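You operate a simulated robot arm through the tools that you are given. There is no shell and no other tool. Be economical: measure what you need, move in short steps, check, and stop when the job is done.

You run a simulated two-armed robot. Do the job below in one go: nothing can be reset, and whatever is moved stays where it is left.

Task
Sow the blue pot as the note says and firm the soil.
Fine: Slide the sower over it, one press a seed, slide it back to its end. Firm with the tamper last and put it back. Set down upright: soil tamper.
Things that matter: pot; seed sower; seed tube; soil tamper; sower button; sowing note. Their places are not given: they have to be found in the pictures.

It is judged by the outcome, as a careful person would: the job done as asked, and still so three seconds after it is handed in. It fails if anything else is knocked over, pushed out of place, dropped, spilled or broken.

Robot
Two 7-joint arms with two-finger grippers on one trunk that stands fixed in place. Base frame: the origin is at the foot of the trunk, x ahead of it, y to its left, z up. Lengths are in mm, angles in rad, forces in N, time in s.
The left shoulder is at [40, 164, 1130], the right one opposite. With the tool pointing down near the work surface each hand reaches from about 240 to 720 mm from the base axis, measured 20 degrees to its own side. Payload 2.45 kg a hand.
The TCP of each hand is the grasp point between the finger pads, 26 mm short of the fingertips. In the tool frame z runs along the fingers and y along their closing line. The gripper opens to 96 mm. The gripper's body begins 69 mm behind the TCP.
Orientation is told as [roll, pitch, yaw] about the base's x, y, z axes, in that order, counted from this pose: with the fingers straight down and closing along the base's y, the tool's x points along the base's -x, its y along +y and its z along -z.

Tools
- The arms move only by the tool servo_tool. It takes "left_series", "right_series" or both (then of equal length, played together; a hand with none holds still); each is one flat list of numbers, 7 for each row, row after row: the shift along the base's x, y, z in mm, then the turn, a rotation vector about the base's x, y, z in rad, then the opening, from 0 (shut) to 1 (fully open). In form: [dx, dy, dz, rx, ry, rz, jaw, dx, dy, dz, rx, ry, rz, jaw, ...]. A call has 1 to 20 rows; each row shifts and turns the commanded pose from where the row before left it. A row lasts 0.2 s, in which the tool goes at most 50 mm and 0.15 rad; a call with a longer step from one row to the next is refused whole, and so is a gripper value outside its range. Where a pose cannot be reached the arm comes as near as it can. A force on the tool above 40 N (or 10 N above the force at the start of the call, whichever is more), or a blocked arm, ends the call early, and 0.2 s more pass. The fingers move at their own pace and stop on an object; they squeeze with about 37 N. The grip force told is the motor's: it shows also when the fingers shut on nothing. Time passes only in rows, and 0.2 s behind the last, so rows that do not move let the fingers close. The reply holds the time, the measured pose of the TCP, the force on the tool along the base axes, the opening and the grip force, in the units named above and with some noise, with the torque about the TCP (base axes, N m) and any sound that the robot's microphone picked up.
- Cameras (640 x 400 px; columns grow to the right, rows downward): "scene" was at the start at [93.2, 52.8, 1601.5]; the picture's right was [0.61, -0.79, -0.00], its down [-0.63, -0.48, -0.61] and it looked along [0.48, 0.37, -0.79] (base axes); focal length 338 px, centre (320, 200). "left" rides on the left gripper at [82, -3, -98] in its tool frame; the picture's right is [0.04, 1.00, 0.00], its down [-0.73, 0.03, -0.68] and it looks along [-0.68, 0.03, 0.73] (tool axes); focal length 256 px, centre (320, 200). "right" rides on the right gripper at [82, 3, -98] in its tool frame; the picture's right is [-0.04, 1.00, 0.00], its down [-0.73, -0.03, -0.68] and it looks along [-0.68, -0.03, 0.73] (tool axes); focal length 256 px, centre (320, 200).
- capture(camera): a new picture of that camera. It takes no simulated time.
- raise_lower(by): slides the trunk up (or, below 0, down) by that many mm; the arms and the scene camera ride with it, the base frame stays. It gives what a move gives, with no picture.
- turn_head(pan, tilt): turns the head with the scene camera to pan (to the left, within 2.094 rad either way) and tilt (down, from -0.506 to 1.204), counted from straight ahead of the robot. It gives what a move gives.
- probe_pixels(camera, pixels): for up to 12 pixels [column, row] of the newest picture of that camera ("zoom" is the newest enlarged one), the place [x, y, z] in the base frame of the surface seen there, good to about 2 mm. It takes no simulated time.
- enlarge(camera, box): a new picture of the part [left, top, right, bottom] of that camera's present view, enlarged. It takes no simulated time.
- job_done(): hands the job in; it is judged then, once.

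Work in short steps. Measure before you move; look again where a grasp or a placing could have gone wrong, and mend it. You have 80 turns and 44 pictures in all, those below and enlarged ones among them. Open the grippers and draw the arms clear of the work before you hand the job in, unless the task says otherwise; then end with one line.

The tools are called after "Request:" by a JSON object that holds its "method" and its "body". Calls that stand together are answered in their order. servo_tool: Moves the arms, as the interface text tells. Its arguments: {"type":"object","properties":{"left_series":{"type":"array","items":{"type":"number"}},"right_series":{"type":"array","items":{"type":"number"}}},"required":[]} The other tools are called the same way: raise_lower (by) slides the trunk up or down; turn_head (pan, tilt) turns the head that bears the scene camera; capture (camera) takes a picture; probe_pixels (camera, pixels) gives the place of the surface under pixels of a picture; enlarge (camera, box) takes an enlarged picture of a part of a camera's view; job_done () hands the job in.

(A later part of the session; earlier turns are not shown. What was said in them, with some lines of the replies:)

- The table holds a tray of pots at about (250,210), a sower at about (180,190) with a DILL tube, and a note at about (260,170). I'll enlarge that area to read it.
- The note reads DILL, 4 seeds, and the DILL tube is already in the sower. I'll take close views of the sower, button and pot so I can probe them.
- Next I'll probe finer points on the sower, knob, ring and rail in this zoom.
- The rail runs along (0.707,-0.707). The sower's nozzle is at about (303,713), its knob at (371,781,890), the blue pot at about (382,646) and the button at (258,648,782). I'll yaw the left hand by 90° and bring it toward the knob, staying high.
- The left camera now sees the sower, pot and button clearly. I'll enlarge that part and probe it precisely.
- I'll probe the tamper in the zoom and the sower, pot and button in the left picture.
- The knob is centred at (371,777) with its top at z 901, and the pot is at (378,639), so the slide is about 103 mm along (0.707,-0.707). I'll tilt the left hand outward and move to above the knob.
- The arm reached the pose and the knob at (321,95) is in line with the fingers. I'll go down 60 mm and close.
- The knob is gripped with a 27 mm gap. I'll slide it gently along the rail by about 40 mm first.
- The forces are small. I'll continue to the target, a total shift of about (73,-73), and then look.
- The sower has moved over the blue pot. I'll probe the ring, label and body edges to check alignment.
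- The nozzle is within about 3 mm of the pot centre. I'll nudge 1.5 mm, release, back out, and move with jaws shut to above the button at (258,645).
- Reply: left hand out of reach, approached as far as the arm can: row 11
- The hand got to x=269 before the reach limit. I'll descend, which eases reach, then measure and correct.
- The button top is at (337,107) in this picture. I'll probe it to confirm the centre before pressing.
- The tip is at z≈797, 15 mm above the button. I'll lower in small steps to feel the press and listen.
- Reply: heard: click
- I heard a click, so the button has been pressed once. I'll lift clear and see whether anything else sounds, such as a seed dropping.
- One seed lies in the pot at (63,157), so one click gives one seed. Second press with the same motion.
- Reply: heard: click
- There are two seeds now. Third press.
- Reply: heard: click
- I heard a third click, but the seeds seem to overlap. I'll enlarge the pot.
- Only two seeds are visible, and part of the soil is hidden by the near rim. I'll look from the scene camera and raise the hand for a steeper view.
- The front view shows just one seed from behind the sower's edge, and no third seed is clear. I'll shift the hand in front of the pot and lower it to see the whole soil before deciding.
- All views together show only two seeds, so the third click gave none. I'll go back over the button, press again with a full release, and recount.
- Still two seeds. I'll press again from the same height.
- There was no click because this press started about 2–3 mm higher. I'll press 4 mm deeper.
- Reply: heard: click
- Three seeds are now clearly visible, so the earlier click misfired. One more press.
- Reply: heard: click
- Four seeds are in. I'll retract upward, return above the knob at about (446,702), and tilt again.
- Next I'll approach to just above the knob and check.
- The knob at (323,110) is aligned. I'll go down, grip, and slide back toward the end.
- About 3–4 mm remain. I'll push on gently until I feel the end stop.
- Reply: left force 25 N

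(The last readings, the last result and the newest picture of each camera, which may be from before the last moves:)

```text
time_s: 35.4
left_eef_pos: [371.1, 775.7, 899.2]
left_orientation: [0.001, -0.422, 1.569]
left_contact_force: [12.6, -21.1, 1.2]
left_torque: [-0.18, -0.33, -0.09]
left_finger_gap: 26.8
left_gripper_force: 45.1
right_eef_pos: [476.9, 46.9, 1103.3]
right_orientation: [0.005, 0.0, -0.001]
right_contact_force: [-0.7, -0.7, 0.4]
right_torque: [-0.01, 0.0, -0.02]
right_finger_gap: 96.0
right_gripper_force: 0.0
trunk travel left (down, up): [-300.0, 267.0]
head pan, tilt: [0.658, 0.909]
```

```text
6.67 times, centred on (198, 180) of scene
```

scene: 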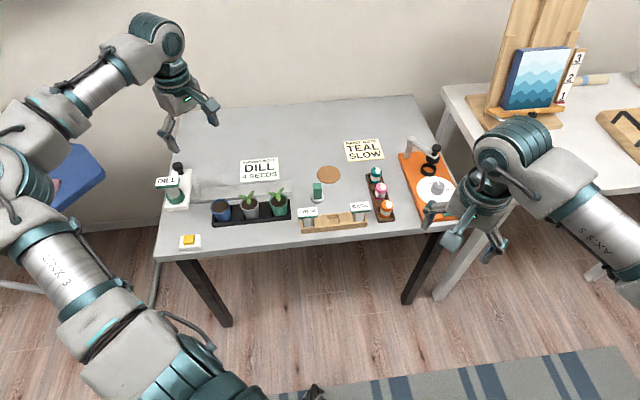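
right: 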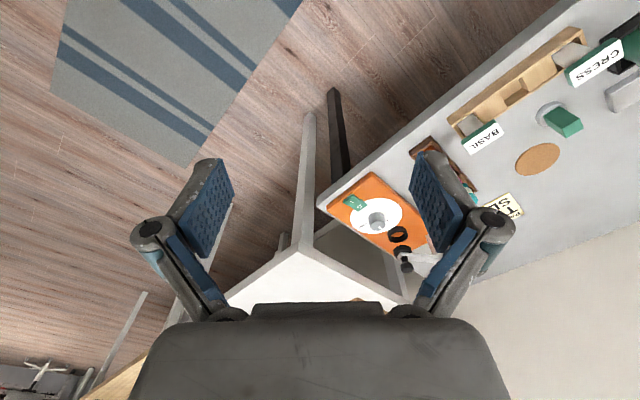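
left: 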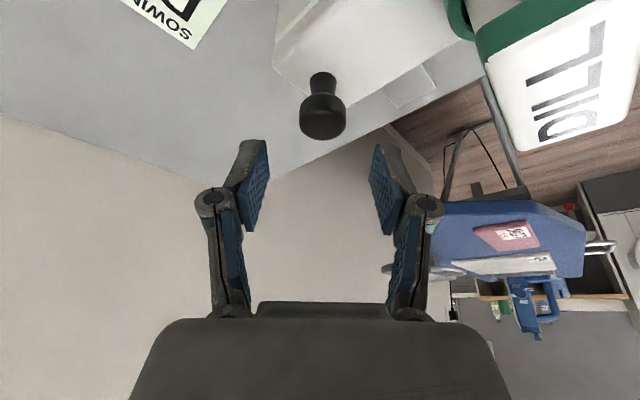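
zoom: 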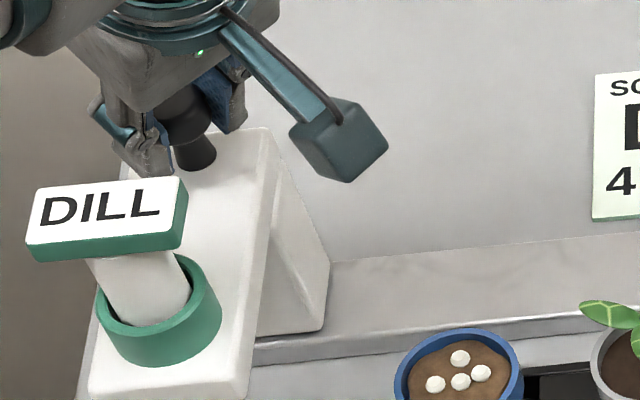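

The sower is at its end stop (24 N resistance), and all four seeds show in the pot. I'll ease off, release, back out, and travel high to above the tamper at (611,465).

Request:
{"method": "servo_tool", "body": {"left_series": [1.5, -1.5, 0, 0, 0, 0, 0.1, 0, 0, 0, 0, 0, 0, 0.6, 0, 0, 0, 0, 0, 0, 0.6, 0, -14, 36, 0, 0, 0, 0.6, 0, -14, 36, 0, 0, 0, 0.6, 0, -14, 36, 0, 0, 0, 0.6, 0, -14, 36, 0, 0, 0, 0.6, 25, -27, 0, -0.14, 0, 0, 0.6, 25, -27, 0, -0.14, 0, 0, 0.6, 25, -27, 0, -0.14, 0, 0, 0.6, 27, -29, -10, 0, 0, -0.1309, 0.6, 27, -29, -10, 0, 0, -0.1309, 0.6, 27, -29, -10, 0, 0, -0.1309, 0.6, 27, -29, -10, 0, 0, -0.1309, 0.6, 27, -29, -10, 0, 0, -0.1309, 0.6, 27, -29, -10, 0, 0, -0.1309, 0.6, 0, 0, 0, 0, 0, 0, 0.6]}}

Request:
{"method": "capture", "body": {"camera": "left"}}

```text
time_s: 39.0
left_eef_pos: [606.4, 464.7, 983.9]
left_orientation: [0.002, -0.004, 0.783]
left_contact_force: [0.5, -0.5, -0.7]
left_torque: [0.01, 0.02, -0.01]
left_finger_gap: 57.7
left_gripper_force: 0.0
right_eef_pos: [475.3, 48.6, 1105.4]
right_orientation: [0.003, -0.002, -0.001]
right_contact_force: [0.4, 0.4, 0.0]
right_torque: [0.03, 0.02, 0.01]
right_finger_gap: 96.1
right_gripper_force: 0.0
trunk travel left (down, up): [-300.0, 267.0]
head pan, tilt: [0.658, 0.909]
```

```text
13 pictures are left
```

left: 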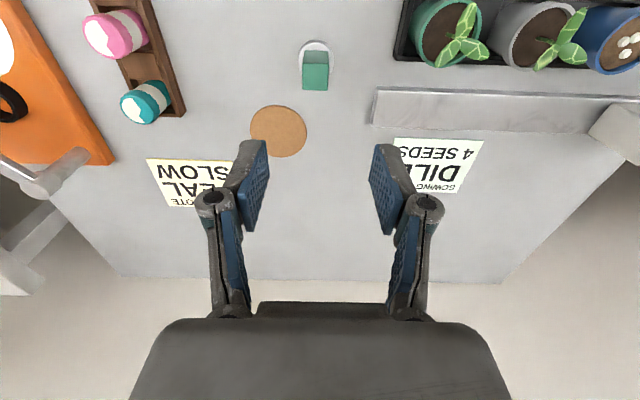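

The reach is fine and the gripper is square to the tamper at (316,75). I'll probe the tamper's top and disc and the pot in this picture.

Request:
{"method": "probe_pixels", "body": {"camera": "left", "pixels": [[304, 70], [328, 70], [316, 67], [316, 87], [304, 87], [327, 87], [316, 58], [301, 55], [331, 55], [317, 42], [316, 45], [625, 45]]}}

Request:
{"method": "enlarge", "body": {"camera": "left", "box": [284, 30, 348, 100]}}

```text
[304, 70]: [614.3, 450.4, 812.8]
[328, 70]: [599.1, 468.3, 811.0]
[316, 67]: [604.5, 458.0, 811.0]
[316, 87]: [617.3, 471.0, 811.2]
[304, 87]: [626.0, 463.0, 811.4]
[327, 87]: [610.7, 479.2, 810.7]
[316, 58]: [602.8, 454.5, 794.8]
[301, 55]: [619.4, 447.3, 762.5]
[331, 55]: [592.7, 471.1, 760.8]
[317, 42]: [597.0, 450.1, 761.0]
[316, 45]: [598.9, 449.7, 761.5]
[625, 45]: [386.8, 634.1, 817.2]
```

```text
5.71 times, centred on (316, 65) of left
```

zoom: 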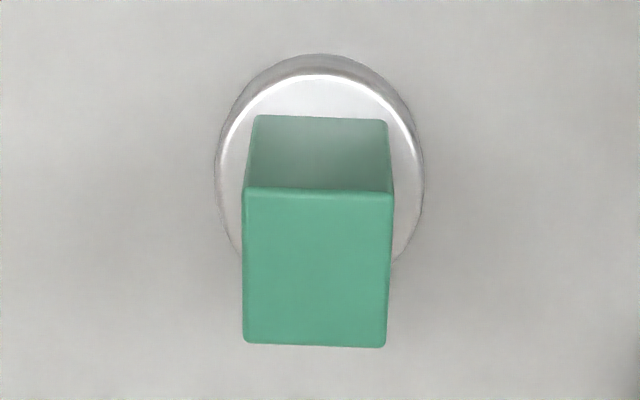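

The tamper handle is centred at (611.5,463.7), about 25 mm square, with a disc about 42 mm across. I'll measure the pot's inner rim precisely from the scene camera.

Request:
{"method": "enlarge", "body": {"camera": "scene", "box": [204, 190, 240, 215]}}

```text
16.00 times, centred on (222, 202) of scene
```

zoom: 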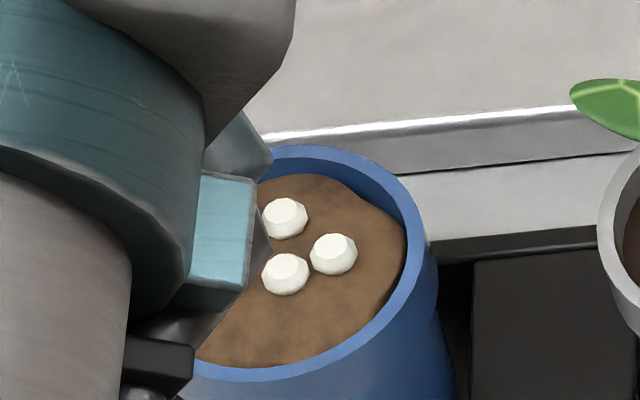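

The arm hides part of the pot, so I'll do that after the grasp. I'll centre over the handle and descend to z≈796.

Request:
{"method": "servo_tool", "body": {"left_series": [4.5, -0.5, -40, 0, 0, 0, 0.6, 0, 0, -40, 0, 0, 0, 0.6, 0, 0, -40, 0, 0, 0, 0.6, 0, 0, -38, 0, 0, 0, 0.6, 0, 0, 0, 0, 0, 0, 0.6]}}

Request:
{"method": "capture", "body": {"camera": "left"}}

```text
time_s: 40.2
left_eef_pos: [593.8, 464.6, 832.7]
left_orientation: [0.0, -0.004, 0.788]
left_contact_force: [-0.2, 1.0, 0.1]
left_torque: [0.02, 0.01, 0.03]
left_finger_gap: 57.3
left_gripper_force: 0.0
left hand out of reach, approached as far as the arm can: row 4
right_eef_pos: [476.1, 52.2, 1103.0]
right_orientation: [0.0, -0.001, -0.001]
right_contact_force: [0.0, 0.6, -0.3]
right_torque: [0.03, -0.02, -0.03]
right_finger_gap: 96.2
right_gripper_force: 0.0
trunk travel left (down, up): [-300.0, 267.0]
head pan, tilt: [0.658, 0.909]
```

```text
10 pictures are left
```

left: 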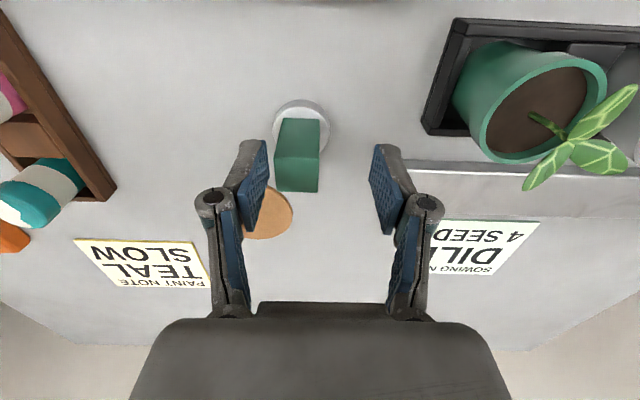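

At low z the target is out of reach by about 18 mm. I'll raise the hand and then lower the trunk 110 mm to gain reach.

Request:
{"method": "servo_tool", "body": {"left_series": [0, 0, 45, 0, 0, 0, 0.6, 0, 0, 45, 0, 0, 0, 0.6, 0, 0, 45, 0, 0, 0, 0.6, 0, 0, 0, 0, 0, 0, 0.6]}}

Request:
{"method": "raise_lower", "body": {"by": -110}}

```text
time_s: 41.2
left_eef_pos: [593.7, 465.4, 966.0]
left_orientation: [0.003, -0.001, 0.788]
left_contact_force: [-0.1, 0.2, -0.2]
left_torque: [0.0, -0.01, 0.0]
left_finger_gap: 57.6
left_gripper_force: 0.1
right_eef_pos: [475.6, 52.1, 1103.6]
right_orientation: [-0.001, 0.001, 0.0]
right_contact_force: [-0.3, -0.4, -0.2]
right_torque: [-0.03, 0.01, -0.02]
right_finger_gap: 95.9
right_gripper_force: 0.1
trunk travel left (down, up): [-300.0, 267.0]
head pan, tilt: [0.658, 0.909]
```

```text
time_s: 42.6
left_eef_pos: [594.4, 462.8, 860.2]
left_orientation: [0.0, -0.002, 0.789]
left_contact_force: [-0.1, 0.0, -0.5]
left_torque: [-0.03, 0.0, -0.01]
left_finger_gap: 57.8
left_gripper_force: 0.0
right_eef_pos: [474.2, 49.7, 994.3]
right_orientation: [0.002, -0.003, 0.001]
right_contact_force: [-0.4, 0.0, 1.1]
right_torque: [-0.01, -0.01, 0.0]
right_finger_gap: 96.0
right_gripper_force: 0.0
trunk travel left (down, up): [-190.0, 377.0]
head pan, tilt: [0.658, 0.909]
```

The hand is at z 860, with the tips above the handle. I'll move 17 mm outward and check the pose.

Request:
{"method": "servo_tool", "body": {"left_series": [8.5, 0, 0, 0, 0, 0, 0.6, 8.5, 0, 0, 0, 0, 0, 0.6, 0, 0, 0, 0, 0, 0, 0.6]}}

```text
time_s: 43.4
left_eef_pos: [611.5, 462.3, 858.2]
left_orientation: [0.002, -0.001, 0.786]
left_contact_force: [0.6, -1.0, -0.6]
left_torque: [-0.04, -0.02, -0.03]
left_finger_gap: 57.9
left_gripper_force: 0.0
right_eef_pos: [475.2, 51.7, 994.0]
right_orientation: [0.002, -0.001, 0.002]
right_contact_force: [-0.5, -0.2, 0.2]
right_torque: [-0.03, 0.04, -0.02]
right_finger_gap: 95.9
right_gripper_force: 0.1
trunk travel left (down, up): [-190.0, 377.0]
head pan, tilt: [0.658, 0.909]
```

Reach is fine now. I'll descend 62 mm, staying open, and check the pose.

Request:
{"method": "servo_tool", "body": {"left_series": [0, 0.5, -22, 0, 0, 0, 0.6, 0, 0.5, -20, 0, 0, 0, 0.6, 0, 0, -20, 0, 0, 0, 0.6, 0, 0, 0, 0, 0, 0, 0.6]}}

Request:
{"method": "capture", "body": {"camera": "left"}}

```text
time_s: 44.4
left_eef_pos: [611.5, 462.6, 795.9]
left_orientation: [0.001, -0.002, 0.787]
left_contact_force: [0.0, -0.1, 0.3]
left_torque: [0.0, -0.01, 0.01]
left_finger_gap: 57.5
left_gripper_force: 0.0
right_eef_pos: [474.9, 51.3, 993.3]
right_orientation: [0.002, -0.001, 0.0]
right_contact_force: [-0.1, 0.7, -0.2]
right_torque: [0.01, 0.03, 0.02]
right_finger_gap: 95.9
right_gripper_force: 0.1
trunk travel left (down, up): [-190.0, 377.0]
head pan, tilt: [0.658, 0.909]
```

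```text
9 pictures are left
```

left: 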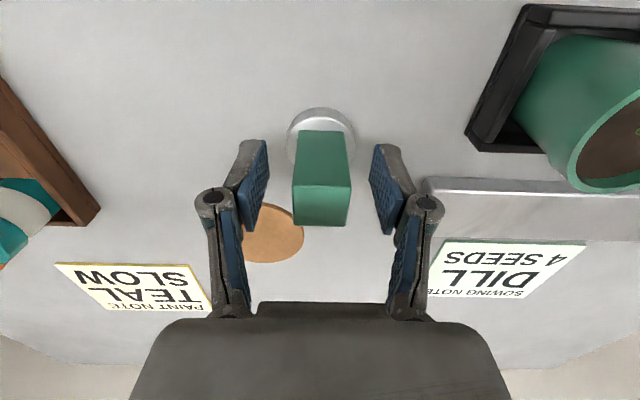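

The handle sits between the fingers at (322,180). I'll close, then lift to z≈880.

Request:
{"method": "servo_tool", "body": {"left_series": [0, 0, 0, 0, 0, 0, 0.4, 0, 0, 0, 0, 0, 0, 0.15, 0, 0, 0, 0, 0, 0, 0.15, 0, 0, 0, 0, 0, 0, 0.15]}}

Request:
{"method": "servo_tool", "body": {"left_series": [0, 0, 10, 0, 0, 0, 0.15, 0, 0, 25, 0, 0, 0, 0.15, 0, 0, 30, 0, 0, 0, 0.15, 0, 0, 30, 0, 0, 0, 0.15, 0, 0, 0, 0, 0, 0, 0.15]}}

```text
time_s: 45.4
left_eef_pos: [611.2, 463.0, 796.0]
left_orientation: [0.001, -0.002, 0.785]
left_contact_force: [0.6, 0.3, -1.0]
left_torque: [0.01, -0.02, -0.06]
left_finger_gap: 25.4
left_gripper_force: 37.0
right_eef_pos: [476.1, 51.8, 992.9]
right_orientation: [0.001, -0.002, 0.0]
right_contact_force: [0.3, -0.8, 0.3]
right_torque: [0.02, 0.01, 0.02]
right_finger_gap: 96.1
right_gripper_force: 0.2
trunk travel left (down, up): [-190.0, 377.0]
head pan, tilt: [0.658, 0.909]
```

```text
time_s: 46.6
left_eef_pos: [613.2, 464.7, 892.5]
left_orientation: [0.002, -0.001, 0.784]
left_contact_force: [-0.1, -0.6, -1.0]
left_torque: [-0.02, 0.03, -0.01]
left_finger_gap: 25.5
left_gripper_force: 36.9
right_eef_pos: [475.9, 50.9, 992.5]
right_orientation: [0.001, -0.001, 0.001]
right_contact_force: [0.5, 0.8, 1.1]
right_torque: [0.01, 0.01, 0.0]
right_finger_gap: 95.8
right_gripper_force: 0.1
trunk travel left (down, up): [-190.0, 377.0]
head pan, tilt: [0.658, 0.909]
```

The tamper is held with a 25 mm gap. I'll move it high to (443,547,930), beside the pot, so the left camera can measure the rim.

Request:
{"method": "servo_tool", "body": {"left_series": [-28.5, 14, 10, 0, 0, 0, 0.15, -28.5, 14, 10, 0, 0, 0, 0.15, -28.5, 14, 10, 0, 0, 0, 0.15, -28.5, 14, 8, 0, 0, 0, 0.15, -28.5, 14, 0, 0, 0, 0, 0.15, -28.5, 13, 0, 0, 0, 0, 0.15, 0, 0, 0, 0, 0, 0, 0.15, 0, 0, 0, 0, 0, 0, 0.15]}}

Request:
{"method": "capture", "body": {"camera": "left"}}

```text
time_s: 48.4
left_eef_pos: [441.2, 545.4, 929.1]
left_orientation: [0.0, -0.003, 0.786]
left_contact_force: [0.5, 0.2, -1.6]
left_torque: [0.02, -0.01, -0.01]
left_finger_gap: 25.0
left_gripper_force: 37.0
right_eef_pos: [475.7, 51.0, 993.7]
right_orientation: [0.003, -0.001, 0.0]
right_contact_force: [0.6, -0.4, -0.4]
right_torque: [0.05, 0.0, 0.02]
right_finger_gap: 96.3
right_gripper_force: 0.2
trunk travel left (down, up): [-190.0, 377.0]
head pan, tilt: [0.658, 0.909]
```

```text
8 pictures are left
```

left: 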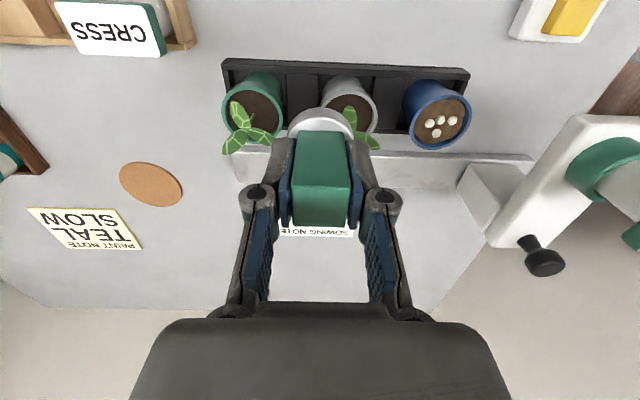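

The pot is clear at (438,115), seeds included. I'll enlarge it and probe the inner rim.

Request:
{"method": "enlarge", "body": {"camera": "left", "box": [390, 80, 486, 150]}}

```text
5.71 times, centred on (438, 115) of left
```

zoom: 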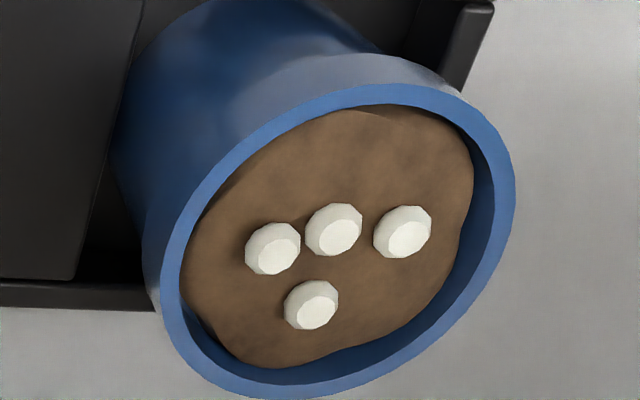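

Request:
{"method": "probe_pixels", "body": {"camera": "zoom", "pixels": [[171, 280], [505, 190], [280, 386], [380, 94], [195, 348], [483, 130], [440, 332], [225, 175], [495, 250], [370, 370], [165, 310], [300, 118]]}}

Request:
{"method": "probe_pixels", "body": {"camera": "zoom", "pixels": [[330, 180], [260, 300], [430, 290], [310, 345], [460, 180], [380, 120], [500, 215], [210, 360], [340, 380], [410, 352], [440, 100], [190, 220]]}}

```text
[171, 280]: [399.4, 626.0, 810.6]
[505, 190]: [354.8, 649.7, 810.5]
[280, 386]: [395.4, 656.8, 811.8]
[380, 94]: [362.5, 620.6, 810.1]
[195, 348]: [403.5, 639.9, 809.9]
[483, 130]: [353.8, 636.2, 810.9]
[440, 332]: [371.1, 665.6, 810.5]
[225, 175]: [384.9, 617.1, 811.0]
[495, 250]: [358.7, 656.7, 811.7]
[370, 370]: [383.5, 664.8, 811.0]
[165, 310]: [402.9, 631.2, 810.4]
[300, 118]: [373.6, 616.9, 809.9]
```

```text
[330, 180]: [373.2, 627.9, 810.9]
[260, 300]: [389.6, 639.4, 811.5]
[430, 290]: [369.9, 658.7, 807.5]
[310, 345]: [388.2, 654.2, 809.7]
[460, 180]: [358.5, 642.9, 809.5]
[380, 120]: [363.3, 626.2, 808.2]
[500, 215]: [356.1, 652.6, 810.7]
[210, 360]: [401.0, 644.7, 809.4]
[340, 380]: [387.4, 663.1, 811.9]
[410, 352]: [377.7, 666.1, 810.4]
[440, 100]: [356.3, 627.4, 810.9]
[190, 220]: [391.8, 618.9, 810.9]
```

The rim centre is about (377.8,640.2) at z 811, with the soil just below it. I'll move the tamper above the pot, passing 20 mm higher over the seedlings.

Request:
{"method": "servo_tool", "body": {"left_series": [0, 0, 25, 0, 0, 0, 0.15, -16, 23.5, 0, 0, 0, 0, 0.15, -16, 23.5, 0, 0, 0, 0, 0.15, -16, 23.5, 0, 0, 0, 0, 0.15, -15.7, 23.8, 0, 0, 0, 0, 0.15, 0, 0, -30, 0, 0, 0, 0.15, 0, 0, -20, 0, 0, 0, 0.15, 0, 0, -15, 0, 0, 0, 0.15, 0, 0, 0, 0, 0, 0, 0.15, 0, 0, 0, 0, 0, 0, 0.15]}}

Request:
{"method": "servo_tool", "body": {"left_series": [0, 0, 0, 0, 0, 0, 0.15]}}

Request:
{"method": "enlarge", "body": {"camera": "left", "box": [240, 60, 400, 160]}}

```text
time_s: 50.6
left_eef_pos: [377.9, 643.3, 889.8]
left_orientation: [0.002, -0.002, 0.786]
left_contact_force: [0.0, 0.4, -1.8]
left_torque: [-0.03, -0.01, 0.01]
left_finger_gap: 25.3
left_gripper_force: 37.1
right_eef_pos: [474.6, 51.0, 993.9]
right_orientation: [0.0, -0.002, -0.002]
right_contact_force: [-0.4, 0.2, 0.1]
right_torque: [0.0, 0.01, 0.02]
right_finger_gap: 96.1
right_gripper_force: 0.1
trunk travel left (down, up): [-190.0, 377.0]
head pan, tilt: [0.658, 0.909]
```

```text
time_s: 51.0
left_eef_pos: [376.1, 641.7, 890.9]
left_orientation: [0.002, -0.003, 0.787]
left_contact_force: [0.2, -0.2, -2.1]
left_torque: [-0.01, 0.02, 0.02]
left_finger_gap: 25.1
left_gripper_force: 37.0
right_eef_pos: [474.6, 51.4, 993.0]
right_orientation: [0.0, -0.001, 0.001]
right_contact_force: [0.9, 0.6, 0.2]
right_torque: [-0.03, -0.03, -0.03]
right_finger_gap: 96.1
right_gripper_force: 0.0
trunk travel left (down, up): [-190.0, 377.0]
head pan, tilt: [0.658, 0.909]
```

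```text
4.00 times, centred on (320, 110) of left
```

zoom: 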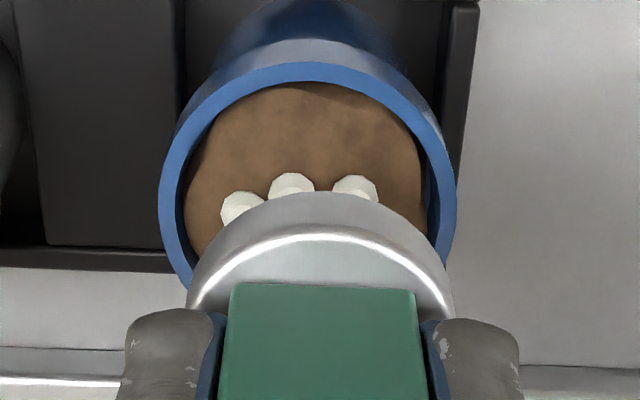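

From the zoom and the readings, the disc needs a shift of about (+0.4,-2.8), giving 2 mm clearance all round. I'll correct that and descend until contact.

Request:
{"method": "servo_tool", "body": {"left_series": [0.4, -2.8, 0, 0, 0, 0, 0.15, 0, 0, -12, 0, 0, 0, 0.15, 0, 0, -12, 0, 0, 0, 0.15, 0, 0, 0, 0, 0, 0, 0.15]}}

Request:
{"method": "servo_tool", "body": {"left_series": [0, 0, -3, 0, 0, 0, 0.15, 0, 0, -3, 0, 0, 0, 0.15, 0, 0, 0, 0, 0, 0, 0.15]}}

```text
time_s: 52.0
left_eef_pos: [379.4, 639.3, 865.8]
left_orientation: [0.002, -0.002, 0.785]
left_contact_force: [-0.9, -0.8, -2.0]
left_torque: [0.0, 0.0, -0.01]
left_finger_gap: 25.3
left_gripper_force: 36.9
right_eef_pos: [474.9, 50.2, 995.1]
right_orientation: [0.002, -0.001, 0.001]
right_contact_force: [0.6, -0.2, 0.5]
right_torque: [0.01, -0.03, -0.01]
right_finger_gap: 95.8
right_gripper_force: 0.1
trunk travel left (down, up): [-190.0, 377.0]
head pan, tilt: [0.658, 0.909]
```

```text
time_s: 52.8
left_eef_pos: [378.7, 638.9, 859.0]
left_orientation: [0.003, 0.0, 0.787]
left_contact_force: [-0.3, 0.1, -1.8]
left_torque: [0.0, 0.0, -0.01]
left_finger_gap: 25.4
left_gripper_force: 36.8
right_eef_pos: [474.2, 50.5, 994.6]
right_orientation: [0.002, -0.001, -0.001]
right_contact_force: [0.6, 0.2, 1.0]
right_torque: [-0.02, -0.02, 0.01]
right_finger_gap: 95.8
right_gripper_force: 0.1
trunk travel left (down, up): [-190.0, 377.0]
head pan, tilt: [0.658, 0.909]
```

The disc bottom is at about z 813 with no contact yet. I'll continue down in 2 mm steps and watch the force.

Request:
{"method": "servo_tool", "body": {"left_series": [-0.8, 0.5, -2, 0, 0, 0, 0.15, 0, 0, -2, 0, 0, 0, 0.15, 0, 0, -1.5, 0, 0, 0, 0.15, 0, 0, 0, 0, 0, 0, 0.15]}}

```text
time_s: 53.8
left_eef_pos: [376.7, 639.9, 855.2]
left_orientation: [0.002, -0.002, 0.787]
left_contact_force: [1.0, -0.4, -0.9]
left_torque: [0.02, -0.02, 0.04]
left_finger_gap: 25.2
left_gripper_force: 37.0
right_eef_pos: [474.9, 51.3, 994.1]
right_orientation: [0.003, 0.0, -0.001]
right_contact_force: [-0.2, -0.1, -0.2]
right_torque: [0.02, 0.0, -0.02]
right_finger_gap: 95.9
right_gripper_force: 0.0
trunk travel left (down, up): [-190.0, 377.0]
head pan, tilt: [0.658, 0.909]
```

Request:
{"method": "servo_tool", "body": {"left_series": [0, 0, -2, 0, 0, 0, 0.15, 0, 0, -2, 0, 0, 0, 0.15, 0, 0, 0, 0, 0, 0, 0.15]}}

```text
time_s: 54.6
left_eef_pos: [376.8, 638.6, 849.6]
left_orientation: [0.002, -0.002, 0.787]
left_contact_force: [0.3, -0.1, 1.8]
left_torque: [-0.04, 0.0, 0.02]
left_finger_gap: 25.3
left_gripper_force: 36.6
right_eef_pos: [475.6, 51.2, 993.6]
right_orientation: [0.002, -0.001, 0.0]
right_contact_force: [-0.4, 0.0, 0.1]
right_torque: [0.0, -0.01, -0.01]
right_finger_gap: 96.2
right_gripper_force: 0.1
trunk travel left (down, up): [-190.0, 377.0]
head pan, tilt: [0.658, 0.909]
```

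Contact has begun (vertical force from -1.8 to +1.8 N). I'll press on to firm the soil.

Request:
{"method": "servo_tool", "body": {"left_series": [0, 0, -2, 0, 0, 0, 0.15, 0, 0, -2, 0, 0, 0, 0.15, 0, 0, 0, 0, 0, 0, 0.15]}}

```text
time_s: 55.4
left_eef_pos: [376.2, 639.0, 847.7]
left_orientation: [0.002, -0.007, 0.788]
left_contact_force: [0.5, 9.3, 25.8]
left_torque: [0.28, -0.01, 0.01]
left_finger_gap: 26.1
left_gripper_force: 36.8
right_eef_pos: [475.0, 50.1, 996.0]
right_orientation: [0.003, -0.003, 0.0]
right_contact_force: [-0.1, 0.4, -0.8]
right_torque: [-0.03, 0.0, 0.01]
right_finger_gap: 96.1
right_gripper_force: 0.1
trunk travel left (down, up): [-190.0, 377.0]
head pan, tilt: [0.658, 0.909]
```

I'm pressing at about 27 N, which is firm. I'll hold briefly, then lift straight up and look at the pot.

Request:
{"method": "servo_tool", "body": {"left_series": [0, 0, 0, 0, 0, 0, 0.15, 0, 0, 2, 0, 0, 0, 0.15, 0, 0, 4, 0, 0, 0, 0.15, 0, 0, 10, 0, 0, 0, 0.15, 0, 0, 30, 0, 0, 0, 0.15, 0, 0, 40, 0, 0, 0, 0.15, 0, 0, 20, 0, 0, 0, 0.15, 16, -23.5, 0, 0, 0, 0, 0.15, 16, -23.5, 0, 0, 0, 0, 0.15, 16, -23.5, 0, 0, 0, 0, 0.15, 16, -23.5, 0, 0, 0, 0, 0.15, 0, 0, 0, 0, 0, 0, 0.15]}}

Request:
{"method": "capture", "body": {"camera": "left"}}

```text
time_s: 58.0
left_eef_pos: [439.9, 543.6, 952.3]
left_orientation: [0.002, -0.003, 0.785]
left_contact_force: [0.3, -0.2, -1.8]
left_torque: [-0.01, 0.0, -0.01]
left_finger_gap: 25.2
left_gripper_force: 36.8
right_eef_pos: [475.5, 50.5, 993.5]
right_orientation: [0.0, -0.002, 0.002]
right_contact_force: [-1.0, 1.4, -0.3]
right_torque: [-0.03, 0.0, -0.02]
right_finger_gap: 96.1
right_gripper_force: 0.0
trunk travel left (down, up): [-190.0, 377.0]
head pan, tilt: [0.658, 0.909]
```

```text
5 pictures are left
```

left: 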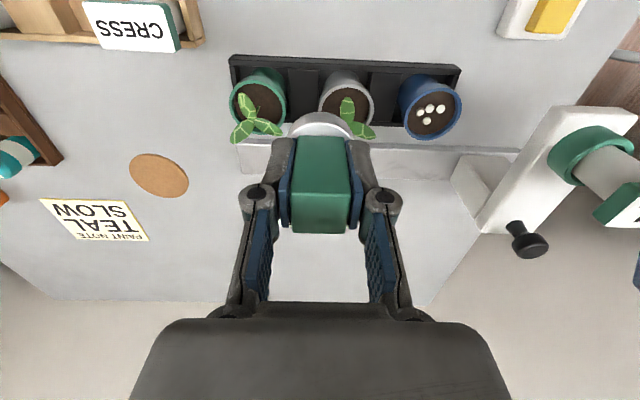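

Four seeds are still in the firmed soil, and the tamper sits straight in the grip. I'll carry it back above its spot (611.2,463.0).

Request:
{"method": "servo_tool", "body": {"left_series": [28.5, -13.5, 0, 0, 0, 0, 0.15, 28.5, -13.5, 0, 0, 0, 0, 0.15, 28.5, -13.5, -10, 0, 0, 0, 0.15, 28.5, -13.5, -15, 0, 0, 0, 0.15, 28.5, -13.5, -20, 0, 0, 0, 0.15, 28.5, -13, -20, 0, 0, 0, 0.15, 0, 0, -25, 0, 0, 0, 0.15, 0, 0, -25, 0, 0, 0, 0.15, 0, 0, 0, 0, 0, 0, 0.15, 0, 0, 0, 0, 0, 0, 0.15]}}

```text
time_s: 60.2
left_eef_pos: [610.8, 464.1, 838.0]
left_orientation: [0.003, -0.002, 0.785]
left_contact_force: [-0.2, 0.3, -2.6]
left_torque: [0.0, -0.01, -0.02]
left_finger_gap: 25.3
left_gripper_force: 36.6
right_eef_pos: [474.9, 50.0, 994.2]
right_orientation: [0.004, 0.0, 0.002]
right_contact_force: [0.1, -0.7, -0.6]
right_torque: [0.01, 0.01, 0.0]
right_finger_gap: 96.3
right_gripper_force: 0.0
trunk travel left (down, up): [-190.0, 377.0]
head pan, tilt: [0.658, 0.909]
```

It's above the spot. I'll lower to just above z 796, then make small steps to contact.

Request:
{"method": "servo_tool", "body": {"left_series": [0.4, -0.6, -15, 0, 0, 0, 0.15, 0, 0, -15, 0, 0, 0, 0.15, 0, 0, -8, 0, 0, 0, 0.15, 0, 0, -2, 0, 0, 0, 0.15, 0, 0, 0, 0, 0, 0, 0.15]}}

```text
time_s: 61.4
left_eef_pos: [611.1, 463.8, 794.7]
left_orientation: [0.003, 0.0, 0.786]
left_contact_force: [0.8, -0.8, -0.7]
left_torque: [0.0, -0.01, -0.03]
left_finger_gap: 25.2
left_gripper_force: 37.4
right_eef_pos: [475.0, 51.2, 994.0]
right_orientation: [0.001, -0.001, 0.0]
right_contact_force: [0.6, 0.2, 0.3]
right_torque: [0.04, 0.03, 0.0]
right_finger_gap: 95.9
right_gripper_force: 0.1
trunk travel left (down, up): [-190.0, 377.0]
head pan, tilt: [0.658, 0.909]
```

The force shows first contact. I'll go down 1.5 mm more to seat it.

Request:
{"method": "servo_tool", "body": {"left_series": [0, 0, -1.5, 0, 0, 0, 0.15, 0, 0, 0, 0, 0, 0, 0.15]}}

```text
time_s: 62.0
left_eef_pos: [610.8, 464.2, 793.4]
left_orientation: [0.001, -0.002, 0.787]
left_contact_force: [-0.5, -0.7, -0.8]
left_torque: [-0.01, 0.0, 0.0]
left_finger_gap: 25.4
left_gripper_force: 37.5
right_eef_pos: [475.9, 50.2, 992.7]
right_orientation: [0.002, -0.001, 0.001]
right_contact_force: [0.6, 0.3, -0.8]
right_torque: [0.05, -0.01, 0.03]
right_finger_gap: 96.3
right_gripper_force: 0.0
trunk travel left (down, up): [-190.0, 377.0]
head pan, tilt: [0.658, 0.909]
```

Request:
{"method": "servo_tool", "body": {"left_series": [0, 0, -1, 0, 0, 0, 0.15, 0, 0, -1, 0, 0, 0, 0.15, 0, 0, 0, 0, 0, 0, 0.15]}}

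```text
time_s: 62.8
left_eef_pos: [613.0, 464.9, 793.1]
left_orientation: [0.002, -0.002, 0.788]
left_contact_force: [-0.1, 0.4, -2.2]
left_torque: [0.01, 0.0, -0.02]
left_finger_gap: 25.3
left_gripper_force: 36.8
right_eef_pos: [474.9, 51.4, 993.7]
right_orientation: [0.002, -0.003, 0.0]
right_contact_force: [0.3, -0.5, 0.9]
right_torque: [-0.01, 0.03, 0.01]
right_finger_gap: 96.1
right_gripper_force: 0.0
trunk travel left (down, up): [-190.0, 377.0]
head pan, tilt: [0.658, 0.909]
```

It's still hanging (-2.2 N), so it slid up a little in the grip during tamping. I'll continue down in 1 mm steps until it's supported.

Request:
{"method": "servo_tool", "body": {"left_series": [0, 0, -1, 0, 0, 0, 0.15, 0, 0, -1, 0, 0, 0, 0.15, 0, 0, 0, 0, 0, 0, 0.15]}}

```text
time_s: 63.6
left_eef_pos: [612.4, 464.9, 790.7]
left_orientation: [-0.001, -0.003, 0.786]
left_contact_force: [2.7, 1.8, 7.0]
left_torque: [-0.03, -0.04, 0.03]
left_finger_gap: 25.2
left_gripper_force: 37.0
right_eef_pos: [474.8, 51.8, 995.0]
right_orientation: [0.002, -0.001, -0.002]
right_contact_force: [-0.7, -0.5, 0.0]
right_torque: [-0.01, 0.03, 0.0]
right_finger_gap: 95.8
right_gripper_force: 0.1
trunk travel left (down, up): [-190.0, 377.0]
head pan, tilt: [0.658, 0.909]
```

It's supported now (+7 N). I'll open the jaws and lift straight up.

Request:
{"method": "servo_tool", "body": {"left_series": [0, 0, 0.5, 0, 0, 0, 0.3, 0, 0, 0, 0, 0, 0, 0.6, 0, 0, 0, 0, 0, 0, 0.6, 0, 0, 15, 0, 0, 0, 0.6, 0, 0, 30, 0, 0, 0, 0.6, 0, 0, 45, 0, 0, 0, 0.6, 0, 0, 45, 0, 0, 0, 0.6, -40, -10, 40, 0, 0, 0, 0.6, -40, -10, 30, 0, 0, 0, 0.6, -40, -10, 0, 0, 0, 0, 0.6, -40, -10, 0, 0, 0, 0, 0.6, -40, -10, 0, 0, 0, 0, 0.6, 0, 0, 0, 0, 0, 0, 0.6]}}

Request:
{"method": "capture", "body": {"camera": "scene"}}

```text
refused: row 8 steps farther than a row can; nothing moved
```

```text
4 pictures are left
```

scene: 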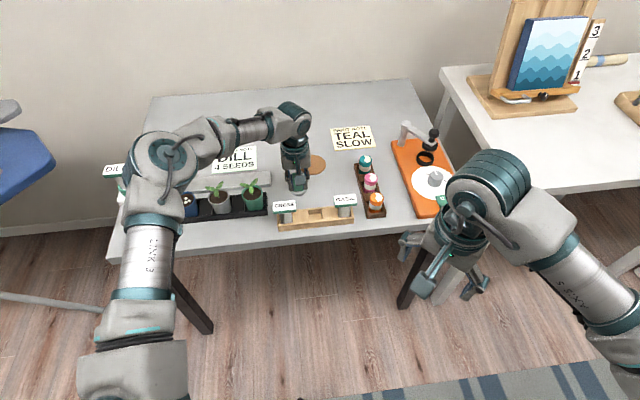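

One row was too long, so nothing moved. I'll repeat with shorter steps.

Request:
{"method": "servo_tool", "body": {"left_series": [0, 0, 0.5, 0, 0, 0, 0.3, 0, 0, 0, 0, 0, 0, 0.6, 0, 0, 0, 0, 0, 0, 0.6, 0, 0, 15, 0, 0, 0, 0.6, 0, 0, 30, 0, 0, 0, 0.6, 0, 0, 45, 0, 0, 0, 0.6, 0, 0, 45, 0, 0, 0, 0.6, -25, -8, 35, 0, 0, 0, 0.6, -25, -8, 30, 0, 0, 0, 0.6, -40, -10, 0, 0, 0, 0, 0.6, -40, -10, 0, 0, 0, 0, 0.6, -40, -10, 0, 0, 0, 0, 0.6, 0, 0, 0, 0, 0, 0, 0.6]}}

Request:
{"method": "capture", "body": {"camera": "left"}}

```text
time_s: 66.4
left_eef_pos: [442.1, 419.1, 992.3]
left_orientation: [0.003, -0.003, 0.788]
left_contact_force: [-0.2, -0.3, -0.6]
left_torque: [0.0, 0.0, -0.05]
left_finger_gap: 57.6
left_gripper_force: 0.0
right_eef_pos: [475.0, 50.9, 991.1]
right_orientation: [0.001, 0.0, 0.001]
right_contact_force: [0.3, -0.5, 0.3]
right_torque: [0.01, 0.01, 0.0]
right_finger_gap: 95.9
right_gripper_force: 0.1
trunk travel left (down, up): [-190.0, 377.0]
head pan, tilt: [0.658, 0.909]
```

```text
3 pictures are left
```

left: 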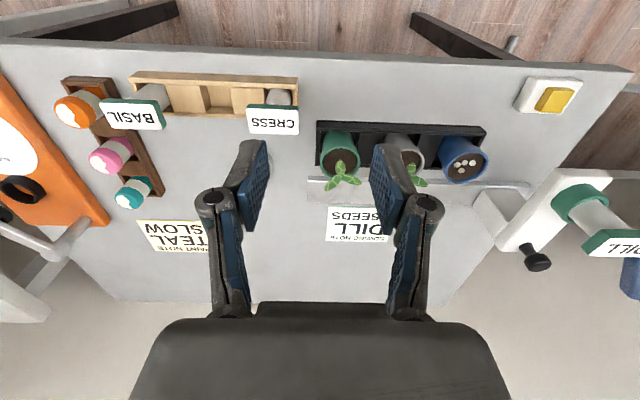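

The tamper is hidden behind the left finger in this view. I'll draw the hand further back and look with the scene camera.

Request:
{"method": "servo_tool", "body": {"left_series": [-30, 0, 30, 0, 0, 0, 1, -30, 0, 30, 0, 0, 0, 1, -20, 0, 30, 0, 0, 0, 1, 0, 0, 0, 0, 0, 0, 1]}}

Request:
{"method": "capture", "body": {"camera": "scene"}}

```text
time_s: 67.4
left_eef_pos: [362.2, 418.9, 1084.8]
left_orientation: [0.003, -0.001, 0.788]
left_contact_force: [-0.4, -0.2, -0.5]
left_torque: [0.0, 0.0, 0.0]
left_finger_gap: 96.2
left_gripper_force: 0.0
right_eef_pos: [475.7, 51.5, 993.2]
right_orientation: [0.002, 0.0, -0.002]
right_contact_force: [0.6, -0.8, -0.1]
right_torque: [-0.03, -0.01, 0.0]
right_finger_gap: 95.9
right_gripper_force: 0.0
trunk travel left (down, up): [-190.0, 377.0]
head pan, tilt: [0.658, 0.909]
```

```text
2 pictures are left
```

scene: 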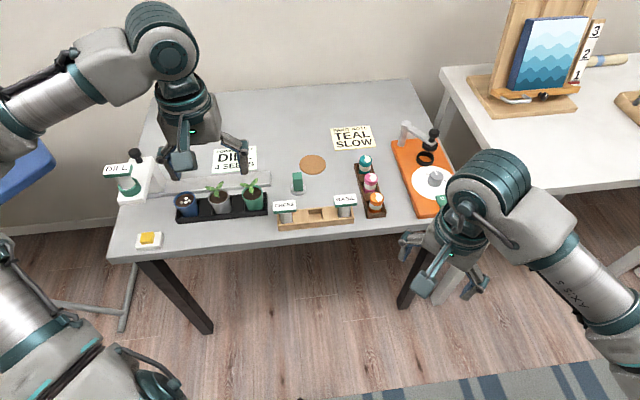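

The tamper stands upright at (298,183), and the sower and pots are in place. I'll check the tamper and sower positions with a probe.

Request:
{"method": "probe_pixels", "body": {"camera": "scene", "pixels": [[298, 175], [296, 178], [301, 177], [298, 191], [134, 154], [117, 170], [186, 203], [290, 191]]}}

Request:
{"method": "enlarge", "body": {"camera": "scene", "box": [110, 140, 320, 255]}}

```text
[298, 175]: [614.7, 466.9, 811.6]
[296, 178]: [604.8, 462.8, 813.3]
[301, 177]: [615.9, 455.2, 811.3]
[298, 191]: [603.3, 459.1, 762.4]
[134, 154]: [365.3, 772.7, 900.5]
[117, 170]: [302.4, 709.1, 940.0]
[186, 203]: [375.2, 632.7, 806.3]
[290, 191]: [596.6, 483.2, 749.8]
```

```text
3.05 times, centred on (215, 198) of scene
```

zoom: 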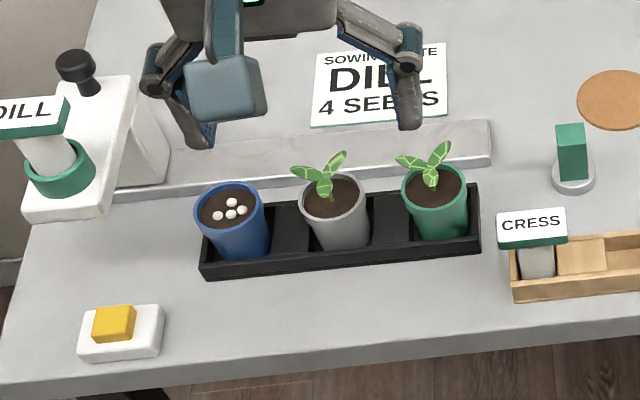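

The four seeds are in the firmed blue pot, the sower is at its end, and the tamper is upright in its place. Both hands are open and clear, so I'm handing in.

Request:
{"method": "job_done", "body": {}}

```text
The job is handed in.
```

The blue pot has four dill seeds in firmed soil, the sower is back at its end, and the tamper is upright where it started. One of the five button clicks gave no seed, so I went by the seeds seen in the pot, not by clicks.
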